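You operate a simulated robot arm through the tools that you are given. There is no shell and no other tool.

Carry out the task below with a simulated robot arm. There is one attempt and no reset: what you move stays moved.

Task
Wind the bobbin in two layers till the winder shows EVEN, then lift it out.
Fine: crank to HALF, move the brass slider across, crank on, swing the orange lever off, stand the bobbin on the board; stop short of OVER. Set down upright: beige wooden bobbin.
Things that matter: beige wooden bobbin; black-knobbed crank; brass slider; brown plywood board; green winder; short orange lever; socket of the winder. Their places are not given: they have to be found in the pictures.

Only the result counts: the job must be done as asked and must still hold three seconds after the hand-in. Knocking over, shifting, dropping, spilling or breaking anything else fails it.

Robot
A 6-joint arm with a fingered hand, fixed in place. Base frame: the origin is on the floor under the middle of its stand, x ahead of it, y to its left, z up; the work surface is at about z = 850. Readings come in mm, rad, newtons and seconds.
With the tool pointing down near the work surface it reaches from about 320 to 800 mm from the base axis. Its first joint turns from -2.007 to 2.007 rad. Payload 4 kg.
Tool frame: the origin (TCP) lies between the finger pads and is the grasp point; the fingertips stand 26 mm ahead of it; z points along the fingers, y is the line along which they close. The gripper opens to 164 mm; its body begins 73 mm behind the TCP. The gripper is a hand of 5 fingers: y runs from the thumb to the fingers, the wrist lies at [0, 0, -239] in the tool frame.
Orientation is told as [roll, pitch, yaw] about the base's x, y, z axes, in that order, counted from this pose: with the fingers straight down and closing along the base's y, the tool's x points along the base's -x, its y along +y and its z along -z.

Tools
- The arm moves only by the tool move_arm. Its argument "moves" is a list that holds one entry, the list of rows, each a list of 6 numbers: the shift along the tool's x, y, z in units of 40 mm (1.0 is 40 mm), then the turn, a rotation vector about the tool's x, y, z in units of 4 degrees (1.0 is 4 degrees). In form: [[[tx, ty, tz, wx, wy, wz], ...]]. A call has 1 to 20 rows; each row shifts and turns the commanded pose from where the row before left it, along the tool's axes as they then stand. A call with a number of a shift or a turn outside -1 to 1 is refused whole. Each row takes 0.2 s and may step no farther than 50 mm and 0.15 rad from the row before; otherwise, the whole call is refused. A pose out of reach is approached as far as the arm can. The call stops where the force on the tool passes 90 N (or 10 N more than at its start, if that is more) or the arm is blocked; 0.2 s more then pass. In this call time passes only in rows, and 0.2 s behind the last. The reply holds the time, the measured pose of the TCP, the force on the tool along the base axes, the opening and the grip force, in the units named above and with some noise, with the torque about the TCP (base axes, N m) and any sound that the robot's microphone picked up, and new pictures: "show" is both (left out), scene, wrist or none.
- Cameras (640 x 400 px; columns grow to the right, rows downward): "scene" is fixed at [399.8, 500.5, 1423.1]; the picture's right is [0.22, 0.98, 0.00], its down [0.95, -0.21, -0.24] and it looks along [-0.23, 0.05, -0.97] (base axes); focal length 227 px, centre (320, 200). "wrist" rides on the gripper at [51, -70, -93] in the tool frame; the picture's right is [0.81, 0.59, 0.00], its down [-0.43, 0.60, -0.68] and it looks along [-0.40, 0.55, 0.74] (tool axes); focal length 270 px, centre (320, 200).
- move_column(by): slides the trunk up (or, below 0, down) by that many mm; the arm rides with it, the base frame stays. It gives what a move gives, with no picture.
- finger_targets(finger1, finger2, finger3, finger4, thumb_bend): sets how far each is bent, from 0 (flat) to 100 (curled in); at 30 the hand is open as for a grip, at 70 the pads meet at the TCP. One left out holds its place. A second passes; each finger stops where it meets its share of the squeeze, and holds until it gets a number again. It is the only way to open and close the hand. It gives what a move gives, with no picture; readings hold the bend of each and the force on the fingers (four entries, about 0 where the hand has none), thumb and palm.
- pixel_to_xyz(camera, pixels): there is no depth. For up to 12 entries [column, row, z] of the newest picture of that camera ("zoom" is the newest enlarged one), the place [x, y] in the base frame at which the ray of that pixel passes the height z, good to about 2 mm. It takes no simulated time.
- close_up(camera, box): a new picture of the part [left, top, right, bottom] of that camera's present view, enlarged. It takes no simulated time.
- finish_job(): hands the job in; it is judged then, once.

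Leave the gripper open and the arm clear of the work at the hand-in unless told otherwise.

The tools are called as name(argument=value, ...) on one line, values as JSON. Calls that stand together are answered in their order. move_arm: Moves the arm, as the interface text tells. Its arguments: {"type":"object","properties":{"moves":{"type":"array"},"show":{"type":"string","enum":["both","scene","wrist","none"]}},"required":["moves"]} The other tools are called the same way: move_column (by) moves the trunk up or down; finger_targets (finger1, finger2, finger3, finger4, thumb_bend) moves the fingers one by one; pixel_to_xyz (camera, pixels) gives the place at which the rays of pixels pass given heights; close_up (camera, box) takes an enlarged picture of a part of a camera's view; finish_job () hands the job in.

At the start:

```text
t: 0.0
tcp_pos: [223.4, 377.4, 1165.3]
ee_rot: [0.001, -0.001, 0.001]
contact_force: [-0.1, 0.4, -0.1]
torque: [0.01, -0.01, -0.02]
grip_width: 163.8
finger_force: 0.1
shape: jaw
bend: [30.0, 30.0, 30.0, 30.0, 30.0]
finger forces: [0.1, 0.0, 0.1, 0.0, 0.1, 0.0]
trunk travel left (down, up): [-825.0, 165.0]
```

scene: 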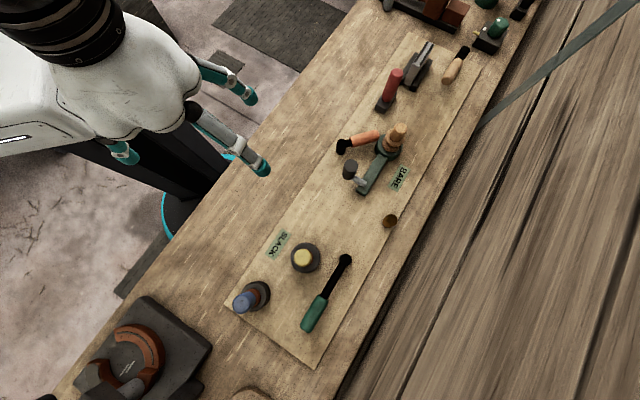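
wrist: 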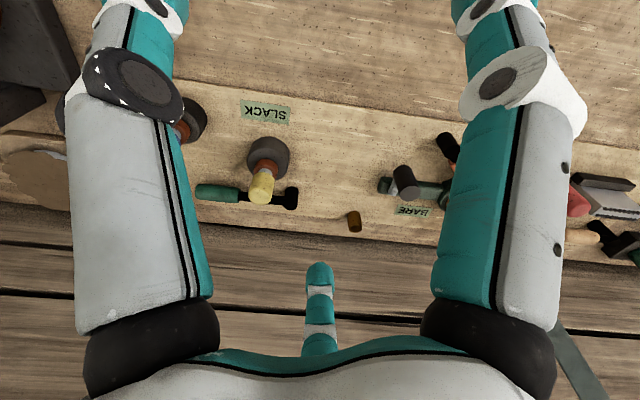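

I see a plywood board on the bench with the green winder around scene pixel (375,165), a label reading BARE, another reading SLACK, and other items. I'll enlarge the scene to look at the details.

close_up(camera="scene", box=[320, 100, 440, 220])

close_up(camera="scene", box=[220, 30, 500, 370])

close_up(camera="wrist", box=[340, 120, 460, 240])

```text
3.33 times, centred on (380, 160) of scene
```

zoom: 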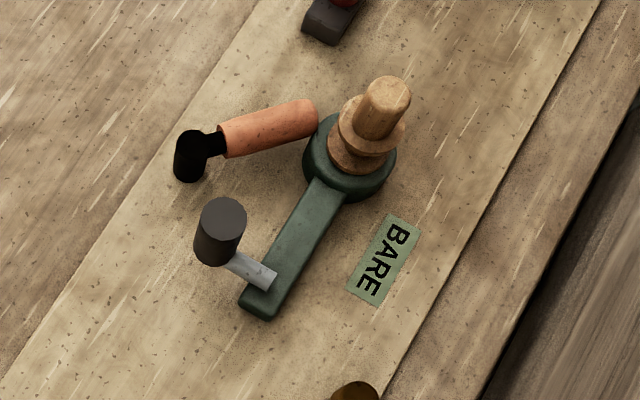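

```text
1.18 times, centred on (360, 200) of scene
```

zoom: 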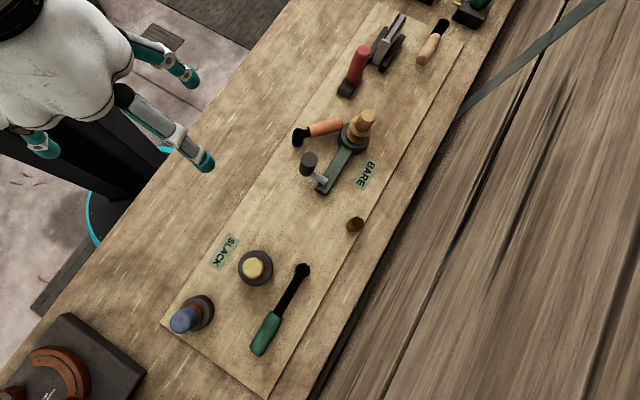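

```text
3.33 times, centred on (400, 180) of wrist
```

zoom: 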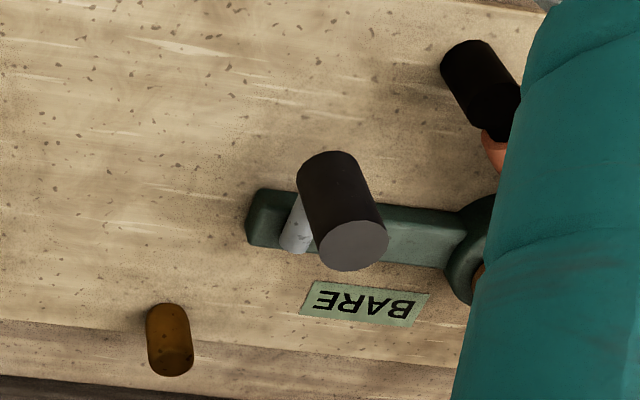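

The winder, bobbin, orange lever and crank are visible. Next I enlarge the brass piece near (390,221), the SLACK label area, and the rest of the board, and read off locations.

close_up(camera="scene", box=[360, 190, 430, 240])

close_up(camera="scene", box=[220, 220, 360, 340])

close_up(camera="scene", box=[360, 0, 540, 115])

pixel_to_xyz(camera="scene", pixels=[[397, 131, 930], [388, 147, 870], [362, 190, 870], [350, 167, 920], [350, 178, 880], [345, 147, 880], [378, 133, 890], [390, 221, 860], [303, 257, 900], [278, 243, 850], [399, 178, 850], [251, 297, 880]])

```text
8.00 times, centred on (395, 215) of scene
```

zoom: 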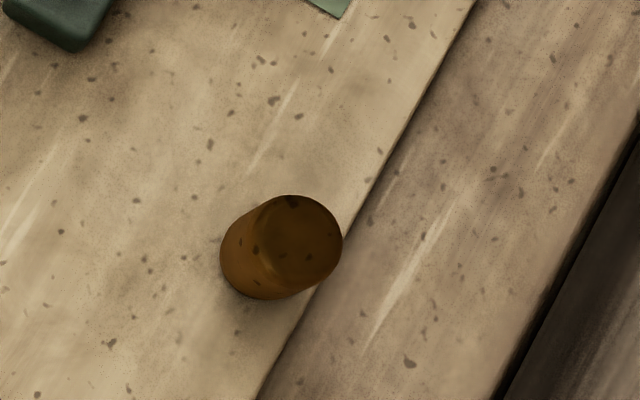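

```text
3.33 times, centred on (290, 280) of scene
```

zoom: 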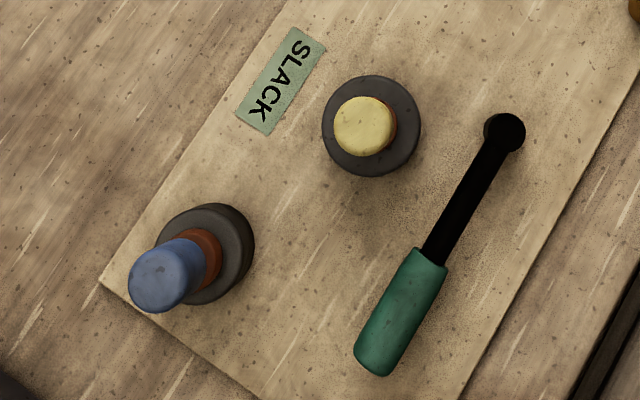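

```text
3.48 times, centred on (450, 58) of scene
```

zoom: 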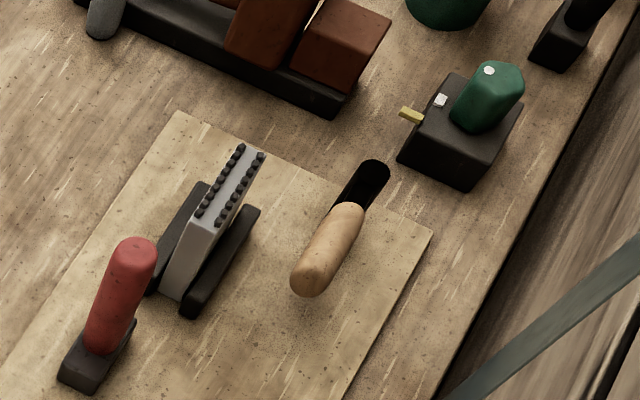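

```text
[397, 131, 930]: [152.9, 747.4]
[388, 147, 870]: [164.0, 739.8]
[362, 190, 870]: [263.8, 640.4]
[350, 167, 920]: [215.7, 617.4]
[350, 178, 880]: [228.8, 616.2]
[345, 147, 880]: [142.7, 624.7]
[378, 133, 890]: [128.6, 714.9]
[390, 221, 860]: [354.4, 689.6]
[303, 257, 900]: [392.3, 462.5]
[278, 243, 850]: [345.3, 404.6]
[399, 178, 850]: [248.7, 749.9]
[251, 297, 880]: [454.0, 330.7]
```

The winder sits near (165–265, 640–740), and the brass piece stands near (354, 690). I'll move the hand, staying high, so the wrist camera looks at the winder.

move_arm(moves=[[[0.62, 0.65, 0.2, 0, 0, 0], [0.62, 0.65, 0.2, 0, 0, 0], [0.62, 0.65, 0.2, 0, 0, 0], [0.62, 0.65, 0.2, 0, 0, 0], [0.62, 0.65, 0.2, 0, 0, 0], [0.62, 0.65, 0.2, 0, 0, 0], [0.62, 0.65, 0.2, 0, 0, 0]]])

```text
t: 1.6
tcp_pos: [49.6, 559.5, 1107.7]
ee_rot: [-0.002, 0.0, -0.001]
contact_force: [-0.1, -0.1, 0.1]
torque: [0.0, -0.05, -0.02]
grip_width: 163.8
finger_force: 0.0
shape: jaw
bend: [30.0, 30.0, 30.0, 30.0, 30.0]
finger forces: [0.1, 0.1, 0.1, 0.1, 0.1, 0.0]
trunk travel left (down, up): [-825.0, 165.0]
```

scene: 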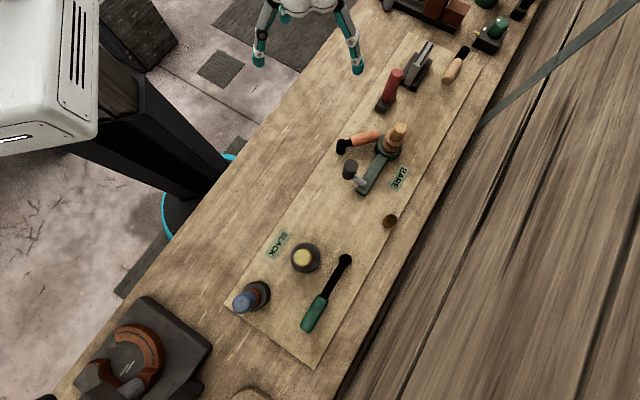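
wrist: 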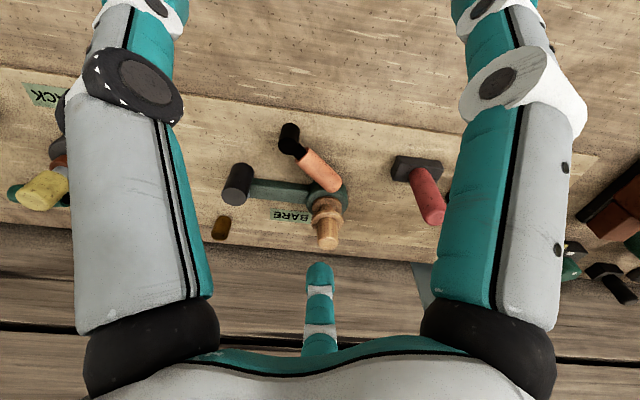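

The wrist camera now sees the winder: bobbin at (328,235), orange lever at (320,170), crank knob at (238,183), and brass piece at (221,227). I'll enlarge those.

close_up(camera="wrist", box=[200, 115, 360, 255])

close_up(camera="wrist", box=[270, 160, 360, 250])

close_up(camera="scene", box=[240, 0, 370, 80])

```text
2.86 times, centred on (280, 185) of wrist
```

zoom: 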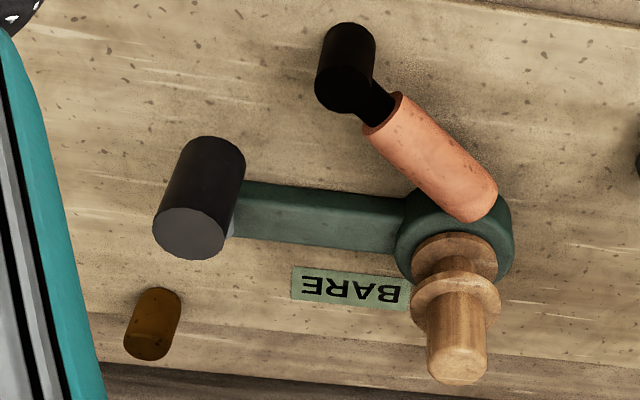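

```text
4.44 times, centred on (315, 205) of wrist
```

zoom: 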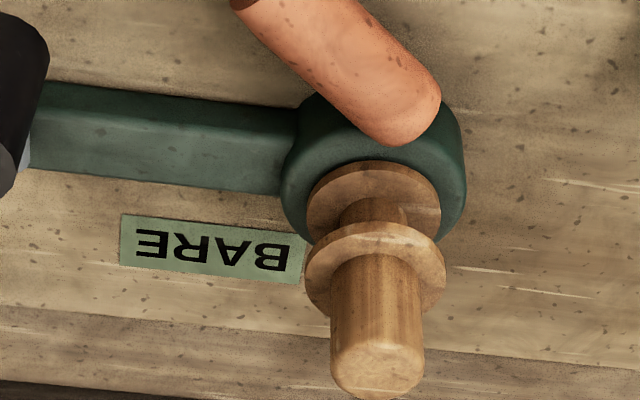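

```text
4.92 times, centred on (305, 40) of scene
```

zoom: 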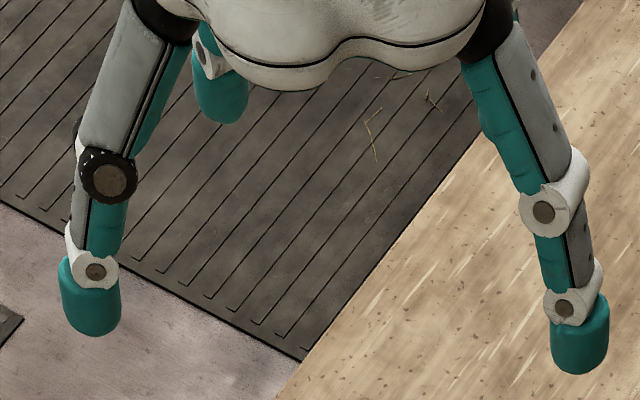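

The hand is large: one tip near (258,62) and one near (358,69) in the scene. To learn which finger is which before touching anything, I'll bend finger1 alone and look.

finger_targets(finger1=70)

close_up(camera="scene", box=[240, 0, 370, 80])

close_up(camera="wrist", box=[0, 0, 640, 400])

```text
t: 2.6
tcp_pos: [50.9, 558.8, 1107.5]
ee_rot: [0.0, 0.0, 0.001]
contact_force: [0.5, 0.2, -0.4]
torque: [-0.01, 0.01, 0.03]
grip_width: 72.8
finger_force: 0.1
shape: fingers
bend: [70.0, 30.0, 30.0, 30.0, 30.0]
finger forces: [0.1, 0.0, 0.1, 0.0, 0.0, 0.1]
trunk travel left (down, up): [-825.0, 165.0]
```

```text
4.92 times, centred on (305, 40) of scene
```

zoom: 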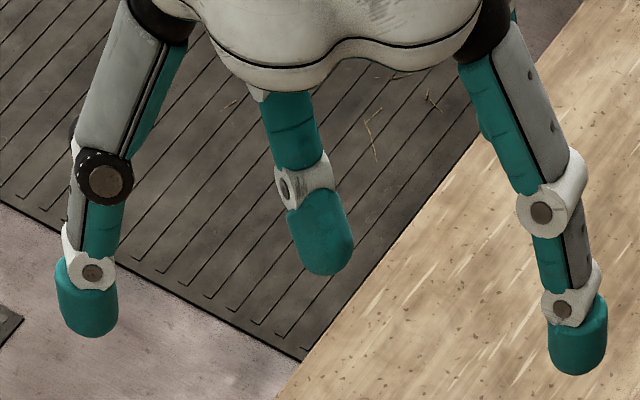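

```text
1.00 times, centred on (320, 200) of wrist (not enlarged: the box is as wide or as high as the picture)
```

zoom: 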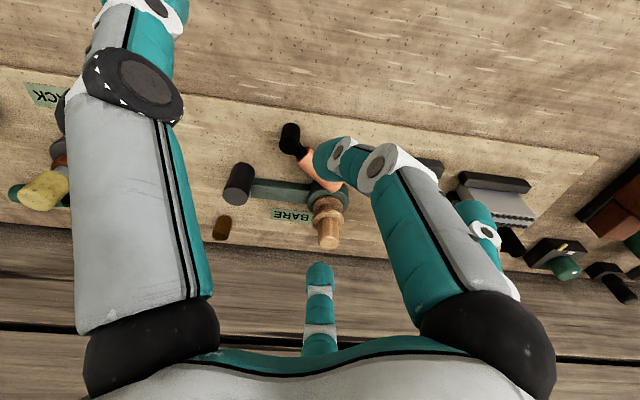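

Finger1 is the one on the tool's +x side; bent to 70 its tip sits near the tool centre. Now I check finger2, with finger1 back at 30.

finger_targets(finger1=30, finger2=70)

close_up(camera="scene", box=[240, 0, 370, 80])

close_up(camera="wrist", box=[0, 0, 640, 400])

```text
t: 3.6
tcp_pos: [50.8, 558.5, 1108.3]
ee_rot: [0.001, 0.0, 0.0]
contact_force: [0.4, 0.1, 0.6]
torque: [-0.03, 0.0, 0.01]
grip_width: 90.6
finger_force: 0.0
shape: fingers
bend: [30.0, 70.0, 30.0, 30.0, 30.0]
finger forces: [0.0, 0.1, 0.1, 0.0, 0.0, 0.0]
trunk travel left (down, up): [-825.0, 165.0]
```

```text
4.92 times, centred on (305, 40) of scene
```

zoom: 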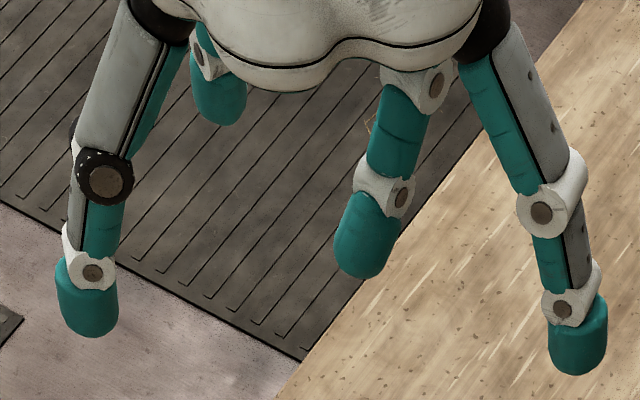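

```text
1.00 times, centred on (320, 200) of wrist (not enlarged: the box is as wide or as high as the picture)
```

zoom: 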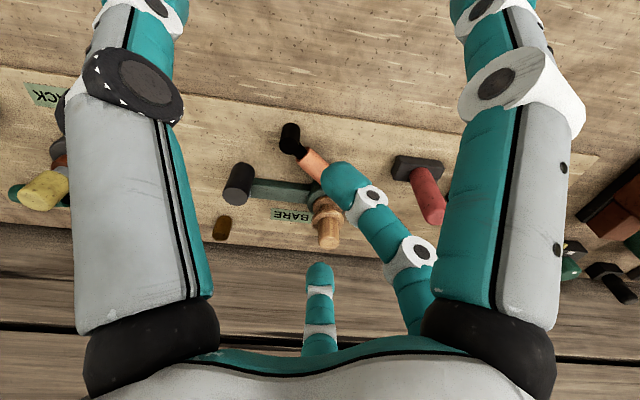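

Finger2 comes from the tool's (+x,+y) side, so the fingers seem arranged in a ring. I'll check finger4 next and reset finger2.

finger_targets(finger2=30, finger4=70)

close_up(camera="scene", box=[240, 0, 370, 80])

close_up(camera="wrist", box=[0, 0, 640, 400])

```text
t: 4.6
tcp_pos: [50.8, 559.1, 1108.1]
ee_rot: [0.0, 0.0, 0.0]
contact_force: [0.2, -0.6, -0.4]
torque: [0.0, -0.01, -0.01]
grip_width: 90.9
finger_force: 0.1
shape: fingers
bend: [30.0, 30.0, 30.0, 70.0, 30.0]
finger forces: [0.1, 0.0, 0.0, 0.0, 0.0, 0.0]
trunk travel left (down, up): [-825.0, 165.0]
```

```text
4.92 times, centred on (305, 40) of scene
```

zoom: 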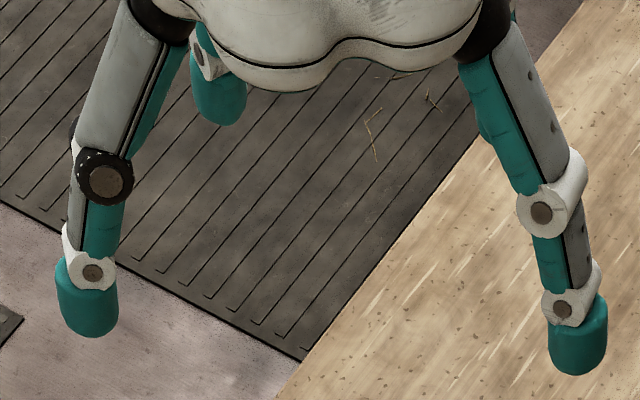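

```text
1.00 times, centred on (320, 200) of wrist (not enlarged: the box is as wide or as high as the picture)
```

zoom: 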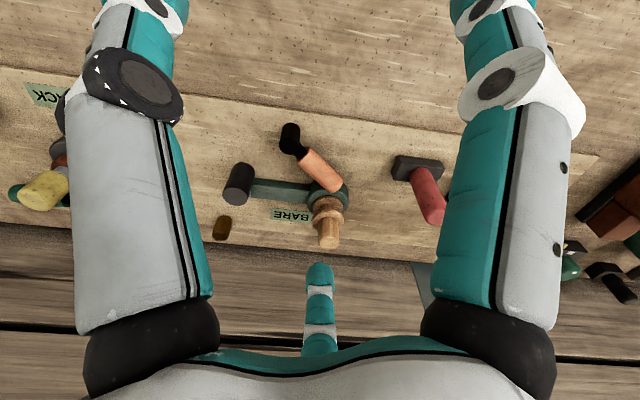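

Bending finger4 shows no visible change. I'll check finger3.

finger_targets(finger4=30, finger3=70)

close_up(camera="scene", box=[240, 0, 370, 80])

close_up(camera="wrist", box=[0, 0, 640, 400])

```text
t: 5.6
tcp_pos: [51.0, 558.5, 1107.8]
ee_rot: [-0.001, 0.0, -0.001]
contact_force: [-0.3, -0.5, -0.1]
torque: [0.01, 0.0, -0.01]
grip_width: 90.6
finger_force: 0.0
shape: fingers
bend: [30.0, 30.0, 70.0, 30.0, 30.0]
finger forces: [0.0, 0.0, 0.0, 0.0, 0.1, 0.1]
trunk travel left (down, up): [-825.0, 165.0]
```

```text
4.92 times, centred on (305, 40) of scene
```

zoom: 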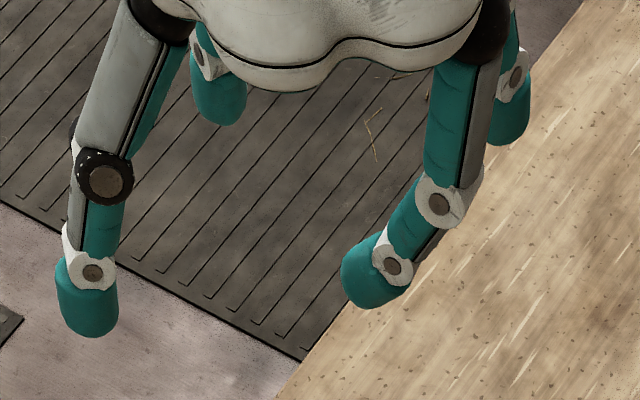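

```text
1.00 times, centred on (320, 200) of wrist (not enlarged: the box is as wide or as high as the picture)
```

zoom: 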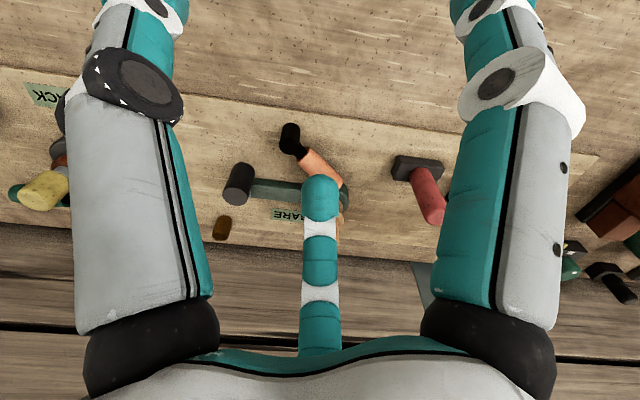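

Finger3 is the one at the tool's (−x,+y) side. Finally I check the thumb, together with finger4 to see whether that moves anything.

finger_targets(finger3=30, thumb_bend=70)

close_up(camera="scene", box=[240, 0, 370, 80])

close_up(camera="wrist", box=[0, 0, 640, 400])

```text
t: 6.6
tcp_pos: [51.0, 558.0, 1109.4]
ee_rot: [-0.001, 0.001, 0.001]
contact_force: [-0.1, 0.4, -0.7]
torque: [0.01, -0.01, -0.01]
grip_width: 72.4
finger_force: 0.0
shape: fingers
bend: [30.0, 30.0, 30.0, 30.0, 70.0]
finger forces: [0.1, 0.0, 0.1, 0.0, 0.0, 0.1]
trunk travel left (down, up): [-825.0, 165.0]
```

```text
4.92 times, centred on (305, 40) of scene
```

zoom: 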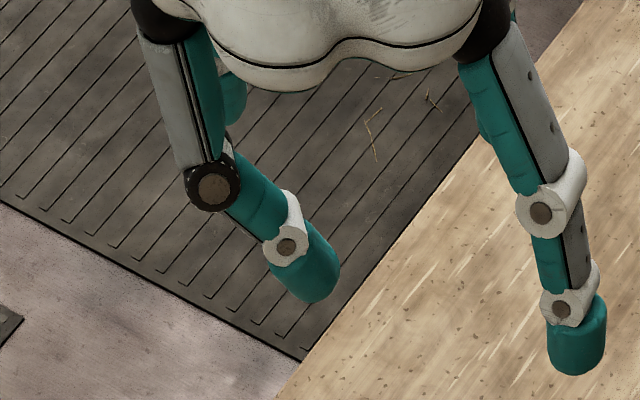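

```text
1.00 times, centred on (320, 200) of wrist (not enlarged: the box is as wide or as high as the picture)
```

zoom: 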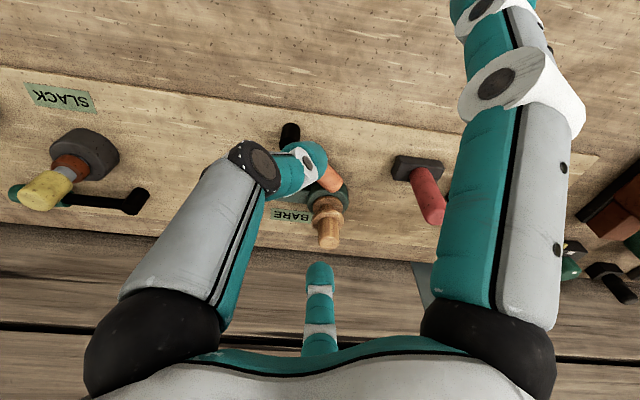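

I understand the finger layout now: thumb at −y, finger1 at +x, finger2 and finger3 at +y. I reopen the thumb, then enlarge the winder again to triangulate its parts.

finger_targets(thumb_bend=30)

close_up(camera="wrist", box=[200, 115, 360, 255])

pixel_to_xyz(camera="scene", pixels=[[351.2, 164.5, 880], [351.2, 164.5, 900], [351.2, 164.5, 920], [351.2, 164.5, 940], [351.2, 164.5, 960], [397, 128, 900], [397, 128, 920], [397, 128, 940], [397, 128, 960], [397, 128, 980]])

pixel_to_xyz(camera="wrist", pixels=[[234.5, 196.5, 880], [234.5, 196.5, 900], [234.5, 196.5, 920], [234.5, 196.5, 940], [234.5, 196.5, 960], [328.5, 243, 900], [328.5, 243, 920], [328.5, 243, 940], [328.5, 243, 960], [328.5, 243, 980]])

```text
t: 7.6
tcp_pos: [50.0, 559.0, 1106.7]
ee_rot: [0.0, 0.0, -0.001]
contact_force: [0.4, 0.1, 0.3]
torque: [0.01, -0.02, 0.02]
grip_width: 90.6
finger_force: 0.1
shape: fingers
bend: [30.0, 30.0, 30.0, 30.0, 30.0]
finger forces: [0.0, 0.0, 0.0, 0.1, 0.0, 0.0]
trunk travel left (down, up): [-825.0, 165.0]
```

```text
2.86 times, centred on (280, 185) of wrist
```

zoom: 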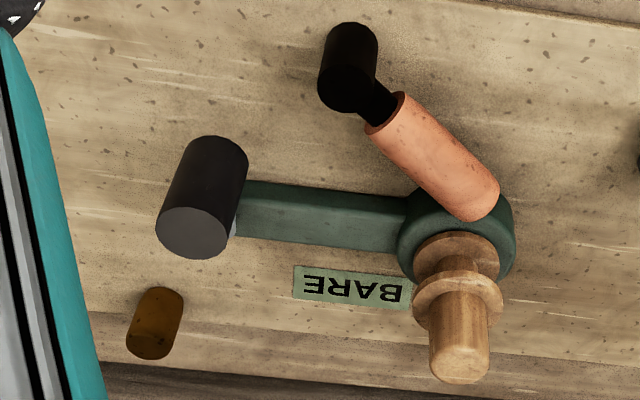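

```text
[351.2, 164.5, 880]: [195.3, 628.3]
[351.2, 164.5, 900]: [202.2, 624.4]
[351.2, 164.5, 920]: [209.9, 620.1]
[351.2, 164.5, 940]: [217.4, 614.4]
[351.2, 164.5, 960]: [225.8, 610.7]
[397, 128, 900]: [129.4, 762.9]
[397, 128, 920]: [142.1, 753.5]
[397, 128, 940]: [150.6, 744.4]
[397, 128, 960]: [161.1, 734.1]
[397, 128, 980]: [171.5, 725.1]
```

```text
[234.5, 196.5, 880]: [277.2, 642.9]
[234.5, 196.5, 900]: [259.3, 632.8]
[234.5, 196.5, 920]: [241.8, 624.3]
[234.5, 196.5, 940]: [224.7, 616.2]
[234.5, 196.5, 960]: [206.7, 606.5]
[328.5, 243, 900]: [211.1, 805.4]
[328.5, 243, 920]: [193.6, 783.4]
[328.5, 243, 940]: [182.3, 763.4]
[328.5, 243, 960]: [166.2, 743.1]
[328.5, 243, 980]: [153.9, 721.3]
```

The triangulation gives the knob top near (220, 614, 945) and the bobbin top near (163, 732, 967). Next I triangulate the lever's hub and end, and the brass piece.

pixel_to_xyz(camera="scene", pixels=[[375.5, 133.6, 880], [375.5, 133.6, 900], [375.5, 133.6, 920], [351.5, 142, 880], [351.5, 142, 900], [351.5, 142, 920], [340.4, 141.4, 880], [340.4, 141.4, 900], [340.4, 141.4, 920], [392.9, 219.4, 860], [392.9, 219.4, 880], [392.9, 219.4, 900]])

pixel_to_xyz(camera="wrist", pixels=[[335.2, 186.7, 880], [335.2, 186.7, 900], [335.2, 186.7, 920], [303.8, 156.3, 880], [303.8, 156.3, 900], [303.8, 156.3, 920], [289.4, 149, 880], [289.4, 149, 900], [289.4, 149, 920], [221.2, 236, 860], [221.2, 236, 880], [221.2, 236, 900]])

close_up(camera="wrist", box=[200, 160, 280, 250])

```text
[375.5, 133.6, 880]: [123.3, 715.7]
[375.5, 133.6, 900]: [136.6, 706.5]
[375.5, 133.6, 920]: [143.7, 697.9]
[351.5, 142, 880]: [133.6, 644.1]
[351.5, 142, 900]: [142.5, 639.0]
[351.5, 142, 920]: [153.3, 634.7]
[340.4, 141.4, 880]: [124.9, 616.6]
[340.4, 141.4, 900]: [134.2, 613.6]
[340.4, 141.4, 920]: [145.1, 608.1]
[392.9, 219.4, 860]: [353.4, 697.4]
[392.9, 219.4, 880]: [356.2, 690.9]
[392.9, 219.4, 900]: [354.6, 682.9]
```

```text
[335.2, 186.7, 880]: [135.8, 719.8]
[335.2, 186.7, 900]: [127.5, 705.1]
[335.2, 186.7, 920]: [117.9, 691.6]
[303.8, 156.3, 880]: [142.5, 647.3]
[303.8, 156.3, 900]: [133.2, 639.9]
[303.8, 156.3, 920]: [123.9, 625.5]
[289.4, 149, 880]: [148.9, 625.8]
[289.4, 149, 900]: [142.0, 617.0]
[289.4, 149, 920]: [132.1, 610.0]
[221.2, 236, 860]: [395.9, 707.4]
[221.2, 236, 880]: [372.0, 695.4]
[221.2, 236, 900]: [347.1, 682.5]
```

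```text
4.44 times, centred on (240, 205) of wrist
```

zoom: 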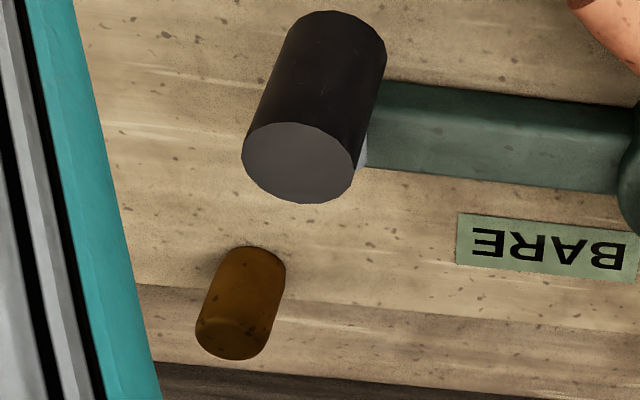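

Triangulated so far: lever hub at (138, 614, 905), lever end at (130, 711, 890), brass piece top at (357, 688, 890), and knob spanning z≈886–944 with diameter about 34. I'll part-close the fingers to 50 and move above the knob, with tips still above everything, to see the crank pivot.

finger_targets(finger1=50, finger2=50, finger3=50, finger4=50, thumb_bend=50)

move_arm(moves=[[[-0.708, 0.229, 0.404, 0, 0, 0], [-0.708, 0.229, 0.404, 0, 0, 0], [-0.708, 0.229, 0.404, 0, 0, 0], [-0.708, 0.229, 0.404, 0, 0, 0], [-0.708, 0.229, 0.404, 0, 0, 0], [-0.708, 0.229, 0.404, 0, 0, 0]]])

```text
t: 8.6
tcp_pos: [50.3, 558.9, 1109.1]
ee_rot: [-0.001, -0.001, 0.0]
contact_force: [-0.1, 0.0, 0.4]
torque: [0.01, 0.01, 0.0]
grip_width: 42.5
finger_force: 0.1
shape: fingers
bend: [50.0, 50.0, 50.0, 50.0, 50.0]
finger forces: [0.0, 0.0, 0.1, 0.1, 0.0, 0.0]
trunk travel left (down, up): [-825.0, 165.0]
```

```text
t: 10.0
tcp_pos: [220.4, 613.9, 1011.8]
ee_rot: [-0.002, -0.001, -0.001]
contact_force: [0.6, 0.3, -0.6]
torque: [0.05, 0.0, 0.0]
grip_width: 42.3
finger_force: 0.0
shape: fingers
bend: [50.0, 50.0, 50.0, 50.0, 50.0]
finger forces: [0.0, 0.0, 0.0, 0.1, 0.0, 0.1]
trunk travel left (down, up): [-825.0, 165.0]
```

scene: 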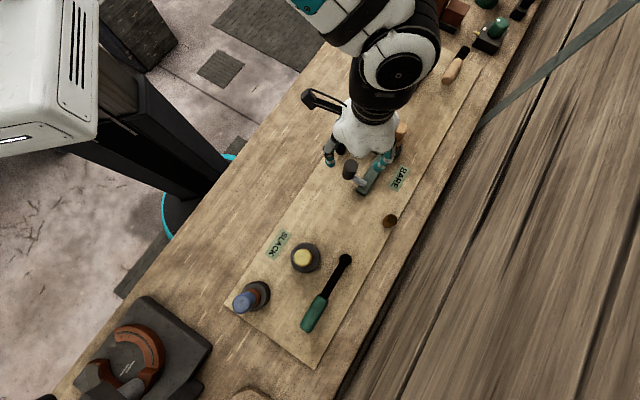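
wrist: 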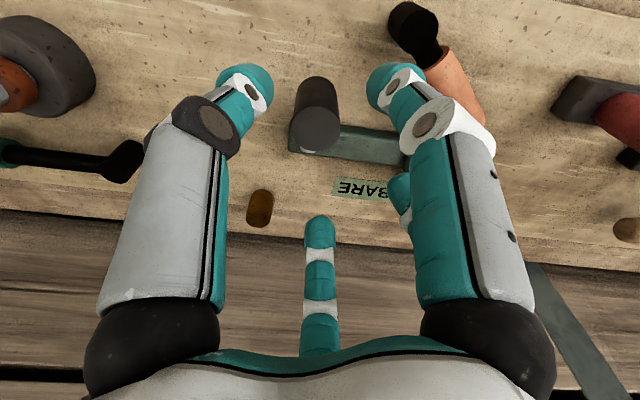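

The hand is above the knob, and the BARE label is still visible in both views (scene (399,178), wrist (355,190)). I'll enlarge both.

close_up(camera="scene", box=[310, 90, 430, 210])

close_up(camera="wrist", box=[220, 60, 440, 230])

pixel_to_xyz(camera="scene", pixels=[[225, 305, 855], [408, 33, 855], [480, 65, 855], [315, 367, 855], [364.4, 184.3, 880], [364.4, 184.3, 890]])

```text
3.33 times, centred on (370, 150) of scene
```

zoom: 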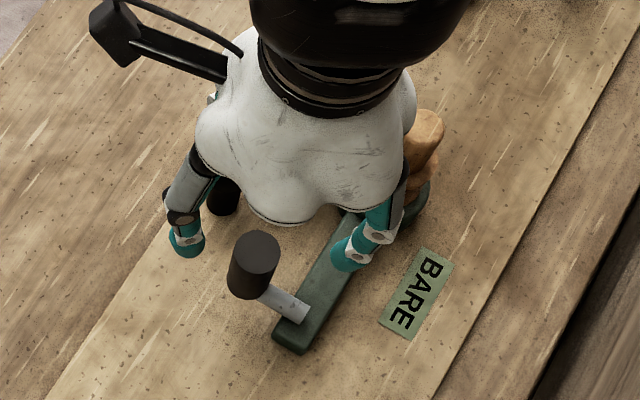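

```text
2.35 times, centred on (330, 145) of wrist
```

zoom: 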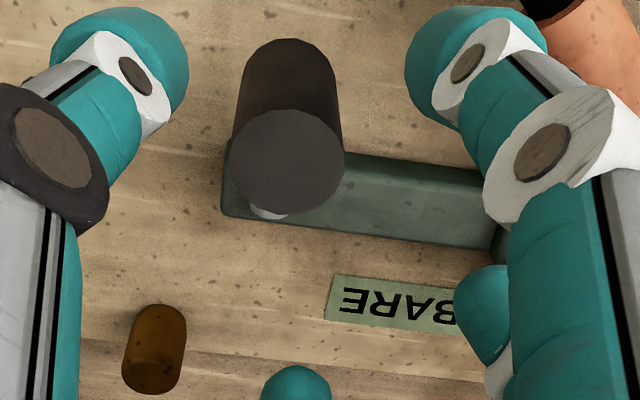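

```text
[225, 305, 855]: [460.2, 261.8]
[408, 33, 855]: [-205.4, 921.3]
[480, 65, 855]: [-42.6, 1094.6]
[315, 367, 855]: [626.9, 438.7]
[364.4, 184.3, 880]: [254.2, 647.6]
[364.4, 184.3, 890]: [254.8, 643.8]
```

The knob is centred between the fingers. The pivot is at about (252, 644), the crank radius is about 45, and the crank arm is perpendicular to the winder body. I'll descend 84 mm around the knob with the fingers at 50.

move_arm(moves=[[[0, 0, 0.7, 0, 0, 0], [0, 0, 0.7, 0, 0, 0], [0, 0, 0.7, 0, 0, 0]]])

```text
t: 10.8
tcp_pos: [220.2, 616.2, 926.4]
ee_rot: [-0.002, 0.0, 0.001]
contact_force: [-0.4, -0.3, 0.2]
torque: [0.02, 0.0, 0.03]
grip_width: 42.7
finger_force: 0.0
shape: fingers
bend: [50.0, 50.0, 50.0, 50.0, 50.0]
finger forces: [0.1, 0.0, 0.0, 0.0, 0.0, 0.0]
trunk travel left (down, up): [-825.0, 165.0]
```

scene: 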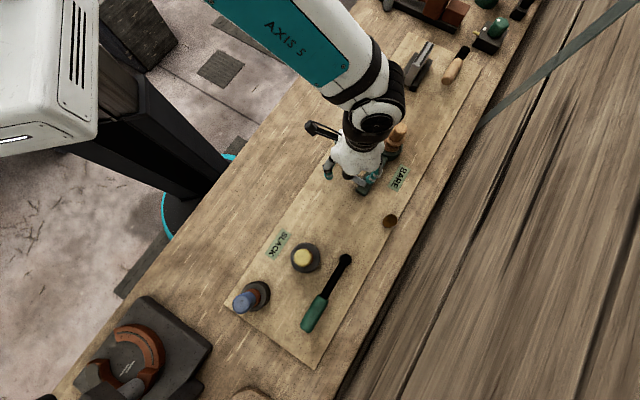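
wrist: 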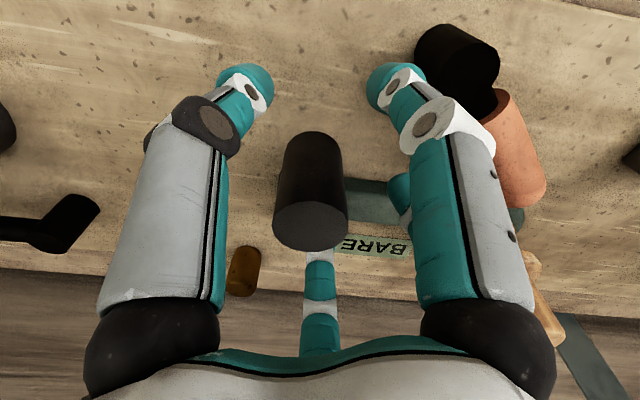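

The knob is inside the ring of fingers, slightly off toward −y. I'll shift 4 mm in −y, then close the fingers to 58 to cage the knob loosely.

move_arm(moves=[[[0, -0.11, 0, 0, 0, 0]]], show="none")

finger_targets(finger1=58, finger2=58, finger3=58, finger4=58, thumb_bend=58)

close_up(camera="wrist", box=[160, 60, 480, 300])

close_up(camera="scene", box=[310, 110, 430, 230])

```text
t: 11.2
tcp_pos: [220.6, 610.9, 927.4]
ee_rot: [-0.002, -0.001, -0.001]
contact_force: [0.1, 0.3, 0.3]
torque: [-0.01, 0.03, -0.01]
grip_width: 42.5
finger_force: 0.0
shape: fingers
bend: [50.0, 50.0, 50.0, 50.0, 50.0]
finger forces: [0.0, 0.0, 0.1, 0.0, 0.0, 0.1]
trunk travel left (down, up): [-825.0, 165.0]
```

```text
t: 12.2
tcp_pos: [219.9, 610.7, 928.5]
ee_rot: [0.001, 0.0, 0.0]
contact_force: [-1.0, 2.2, 3.5]
torque: [0.17, -0.06, 0.09]
grip_width: 25.2
finger_force: 1.9
shape: fingers
bend: [57.0, 57.0, 56.0, 57.0, 57.0]
finger forces: [0.0, 0.1, 3.7, 0.0, 0.0, 0.0]
trunk travel left (down, up): [-825.0, 165.0]
```

```text
1.67 times, centred on (320, 180) of wrist
```

zoom: 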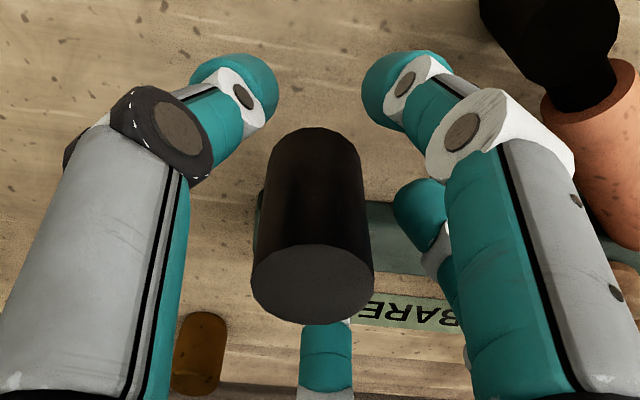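

```text
3.33 times, centred on (370, 170) of scene
```

zoom: 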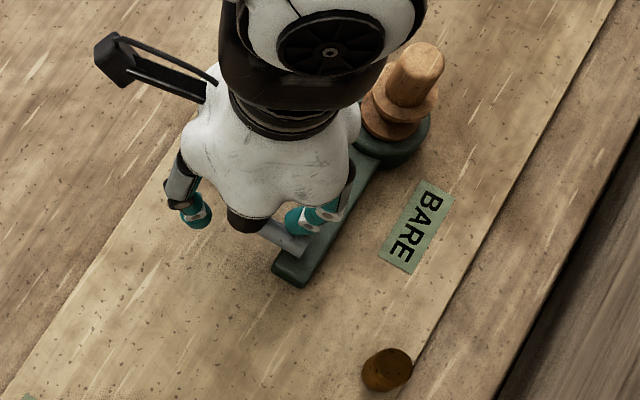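

Finger3 just touches the knob (3.7 N) and the label is visible. Finger2 points straight at the bobbin, which would come close during the circle. So I'll loosen to 54 and turn the hand 36° about its axis, so that a gap between fingers faces the bobbin.

finger_targets(finger1=53, finger2=53, finger3=53, finger4=53, thumb_bend=53)

move_arm(moves=[[[0, 0, 0, 0, 0, -1], [0, 0, 0, 0, 0, -1], [0, 0, 0, 0, 0, -1], [0, 0, 0, 0, 0, -1], [0, 0, 0, 0, 0, -1], [0, 0, 0, 0, 0, -1], [0, 0, 0, 0, 0, -1], [0, 0, 0, 0, 0, -1], [0, 0, 0, 0, 0, -1]]])

```text
t: 13.2
tcp_pos: [219.2, 610.0, 928.4]
ee_rot: [-0.001, 0.0, 0.0]
contact_force: [-2.2, 0.1, 0.0]
torque: [0.05, 0.01, 0.08]
grip_width: 34.6
finger_force: 0.9
shape: fingers
bend: [53.0, 53.0, 54.0, 53.0, 53.0]
finger forces: [0.0, 0.0, 1.6, 0.0, 0.0, 0.1]
trunk travel left (down, up): [-825.0, 165.0]
```

```text
t: 15.2
tcp_pos: [221.3, 610.7, 928.4]
ee_rot: [0.0, -0.002, 0.631]
contact_force: [-1.2, -0.5, 0.1]
torque: [0.01, -0.02, 0.03]
grip_width: 34.3
finger_force: 0.0
shape: fingers
bend: [53.0, 53.0, 53.0, 53.0, 53.0]
finger forces: [0.1, 0.0, 0.0, 0.1, 0.0, 0.1]
trunk travel left (down, up): [-825.0, 165.0]
```

scene: 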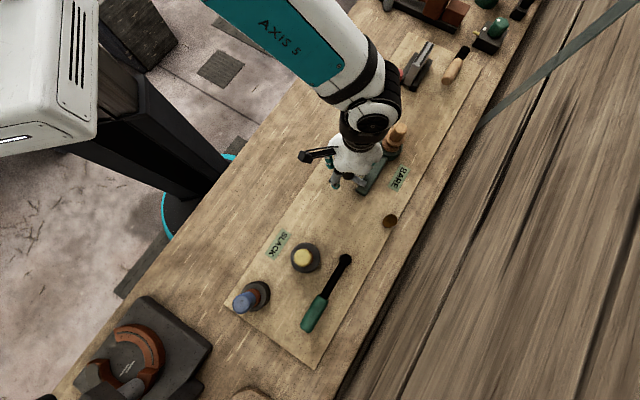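
wrist: 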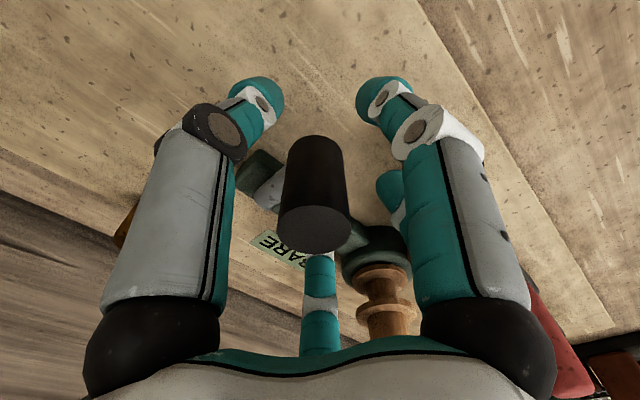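

The hand has turned. The knob reads at about (222, 610), and finger3 may have brushed the crank arm. I'll raise 7 mm and close the cage again.

move_arm(moves=[[[0, 0, -0.18, 0, 0, 0]]], show="none")

finger_targets(finger1=57, finger2=57, finger3=57, finger4=57, thumb_bend=57)

close_up(camera="scene", box=[310, 110, 430, 230])

close_up(camera="wrist", box=[160, 60, 480, 300])

```text
t: 15.6
tcp_pos: [220.3, 610.0, 935.1]
ee_rot: [0.0, -0.002, 0.63]
contact_force: [-0.1, 0.5, 0.0]
torque: [0.02, 0.0, 0.0]
grip_width: 34.3
finger_force: 0.0
shape: fingers
bend: [53.0, 53.0, 53.0, 53.0, 53.0]
finger forces: [0.0, 0.0, 0.0, 0.0, 0.1, 0.1]
trunk travel left (down, up): [-825.0, 165.0]
```

```text
t: 16.6
tcp_pos: [220.1, 610.3, 934.5]
ee_rot: [0.0, 0.001, 0.63]
contact_force: [-0.3, 0.9, 0.4]
torque: [0.01, -0.02, 0.05]
grip_width: 28.0
finger_force: 0.1
shape: fingers
bend: [56.0, 56.0, 56.0, 56.0, 56.0]
finger forces: [0.0, 0.0, 0.0, 0.0, 0.0, 0.1]
trunk travel left (down, up): [-825.0, 165.0]
```

```text
3.33 times, centred on (370, 170) of scene
```

zoom: 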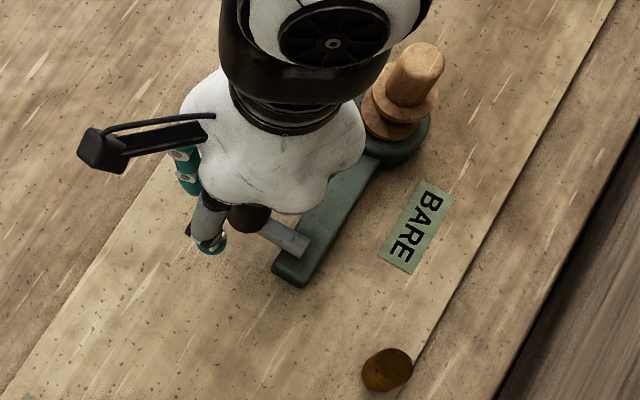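

```text
1.67 times, centred on (320, 180) of wrist
```

zoom: 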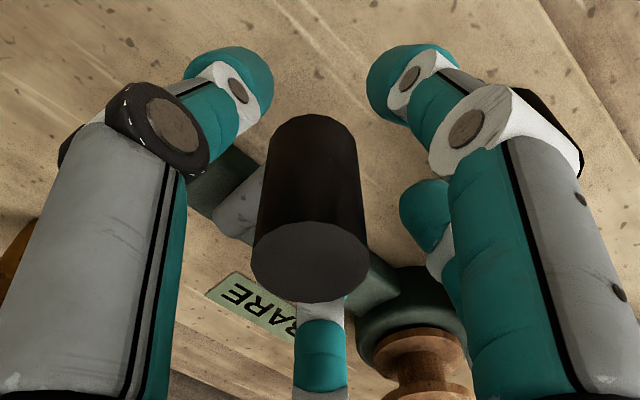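

No finger touches yet. Because the hand has a gap on one side, I'll close slightly further to 60 so the knob can't slip out.

finger_targets(finger1=60, finger2=60, finger3=60, finger4=60, thumb_bend=60)

```text
t: 17.6
tcp_pos: [220.2, 611.0, 934.9]
ee_rot: [0.0, -0.001, 0.628]
contact_force: [0.0, 0.3, 0.2]
torque: [-0.04, -0.01, 0.01]
grip_width: 18.2
finger_force: 0.1
shape: fingers
bend: [60.0, 60.0, 60.0, 60.0, 60.0]
finger forces: [0.1, 0.1, 0.1, 0.1, 0.0, 0.0]
trunk travel left (down, up): [-825.0, 165.0]
```

All fingers read 60 with no contact. I'll look at how they stand around the knob.

close_up(camera="wrist", box=[160, 60, 480, 300])

```text
1.67 times, centred on (320, 180) of wrist
```

zoom: 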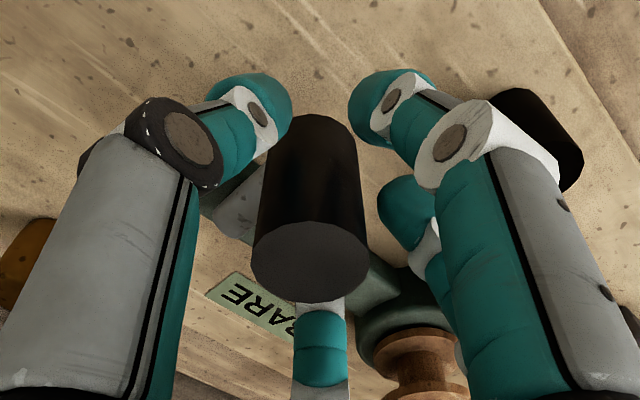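

There's still visible slack on all sides, so I'll close to 63.

finger_targets(finger1=63, finger2=63, finger3=63, finger4=63, thumb_bend=63)

close_up(camera="wrist", box=[160, 60, 480, 300])

```text
t: 18.6
tcp_pos: [220.6, 608.5, 934.6]
ee_rot: [-0.001, 0.001, 0.628]
contact_force: [2.1, 1.4, 0.7]
torque: [0.01, -0.08, 0.01]
grip_width: 11.1
finger_force: 1.2
shape: fingers
bend: [63.0, 63.0, 62.0, 61.0, 63.0]
finger forces: [0.0, 0.0, 1.3, 1.7, 0.7, 0.0]
trunk travel left (down, up): [-825.0, 165.0]
```

```text
1.67 times, centred on (320, 180) of wrist
```

zoom: 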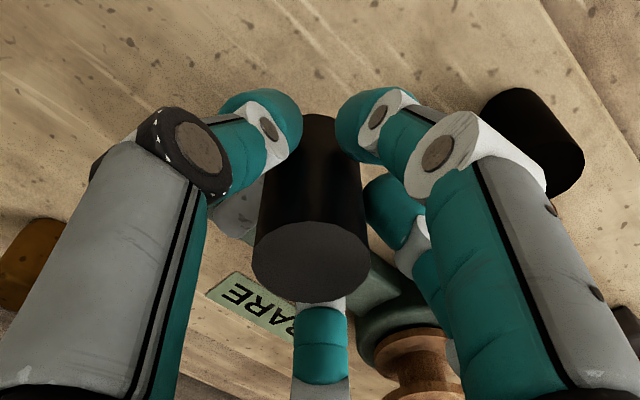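

Fingers 3, 4 and the thumb touch lightly (about 1–2 N), so the knob is caged. I'll now try a small 30° arc counter-clockwise about the pivot and watch forces and the label.

move_arm(moves=[[[-0.0849, -0.2866, 0, 0, 0, 0], [-0.1562, -0.2549, 0, 0, 0, 0]]])

```text
t: 19.2
tcp_pos: [239.1, 598.5, 934.9]
ee_rot: [0.002, -0.002, 0.631]
contact_force: [-9.3, 6.0, 7.2]
torque: [0.24, 0.42, -0.02]
grip_width: 10.8
finger_force: 5.6
shape: fingers
bend: [63.0, 57.0, 60.0, 63.0, 63.0]
finger forces: [0.0, 8.5, 2.3, 0.0, 0.1, 0.0]
trunk travel left (down, up): [-825.0, 165.0]
```

scene: 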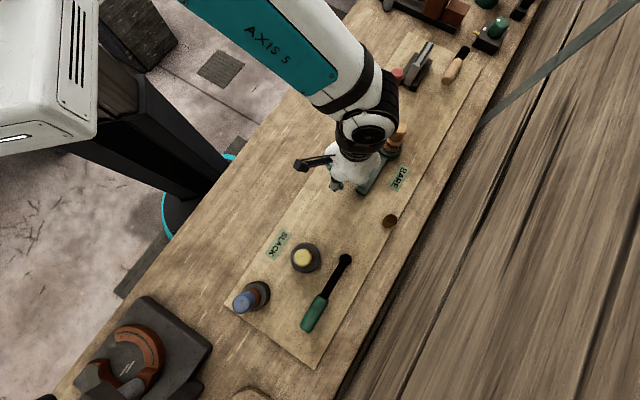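
wrist: 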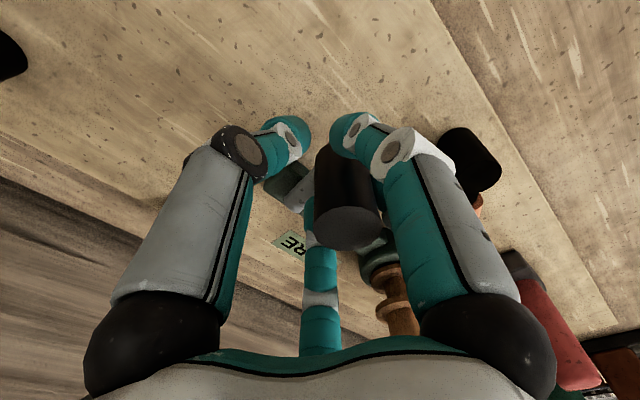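

Finger2 is pushed back (57, 8.5 N) and the knob lags behind in the hand. I'll check in the scene view whether the crank has actually turned.

close_up(camera="scene", box=[310, 110, 430, 230])

close_up(camera="wrist", box=[220, 80, 440, 300])

```text
3.33 times, centred on (370, 170) of scene
```

zoom: 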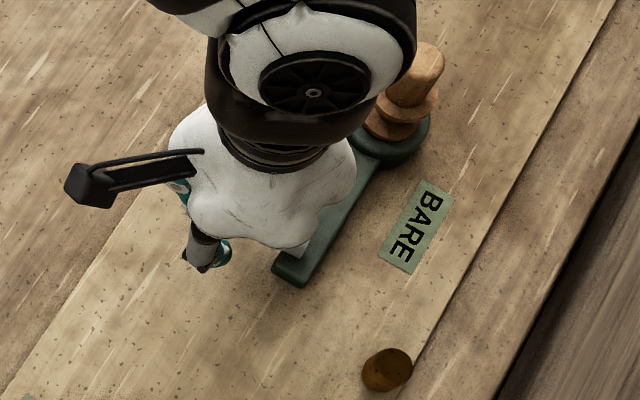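

```text
1.82 times, centred on (330, 190) of wrist
```

zoom: 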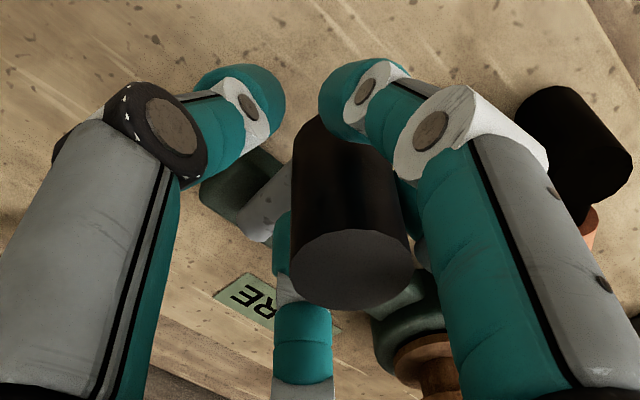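

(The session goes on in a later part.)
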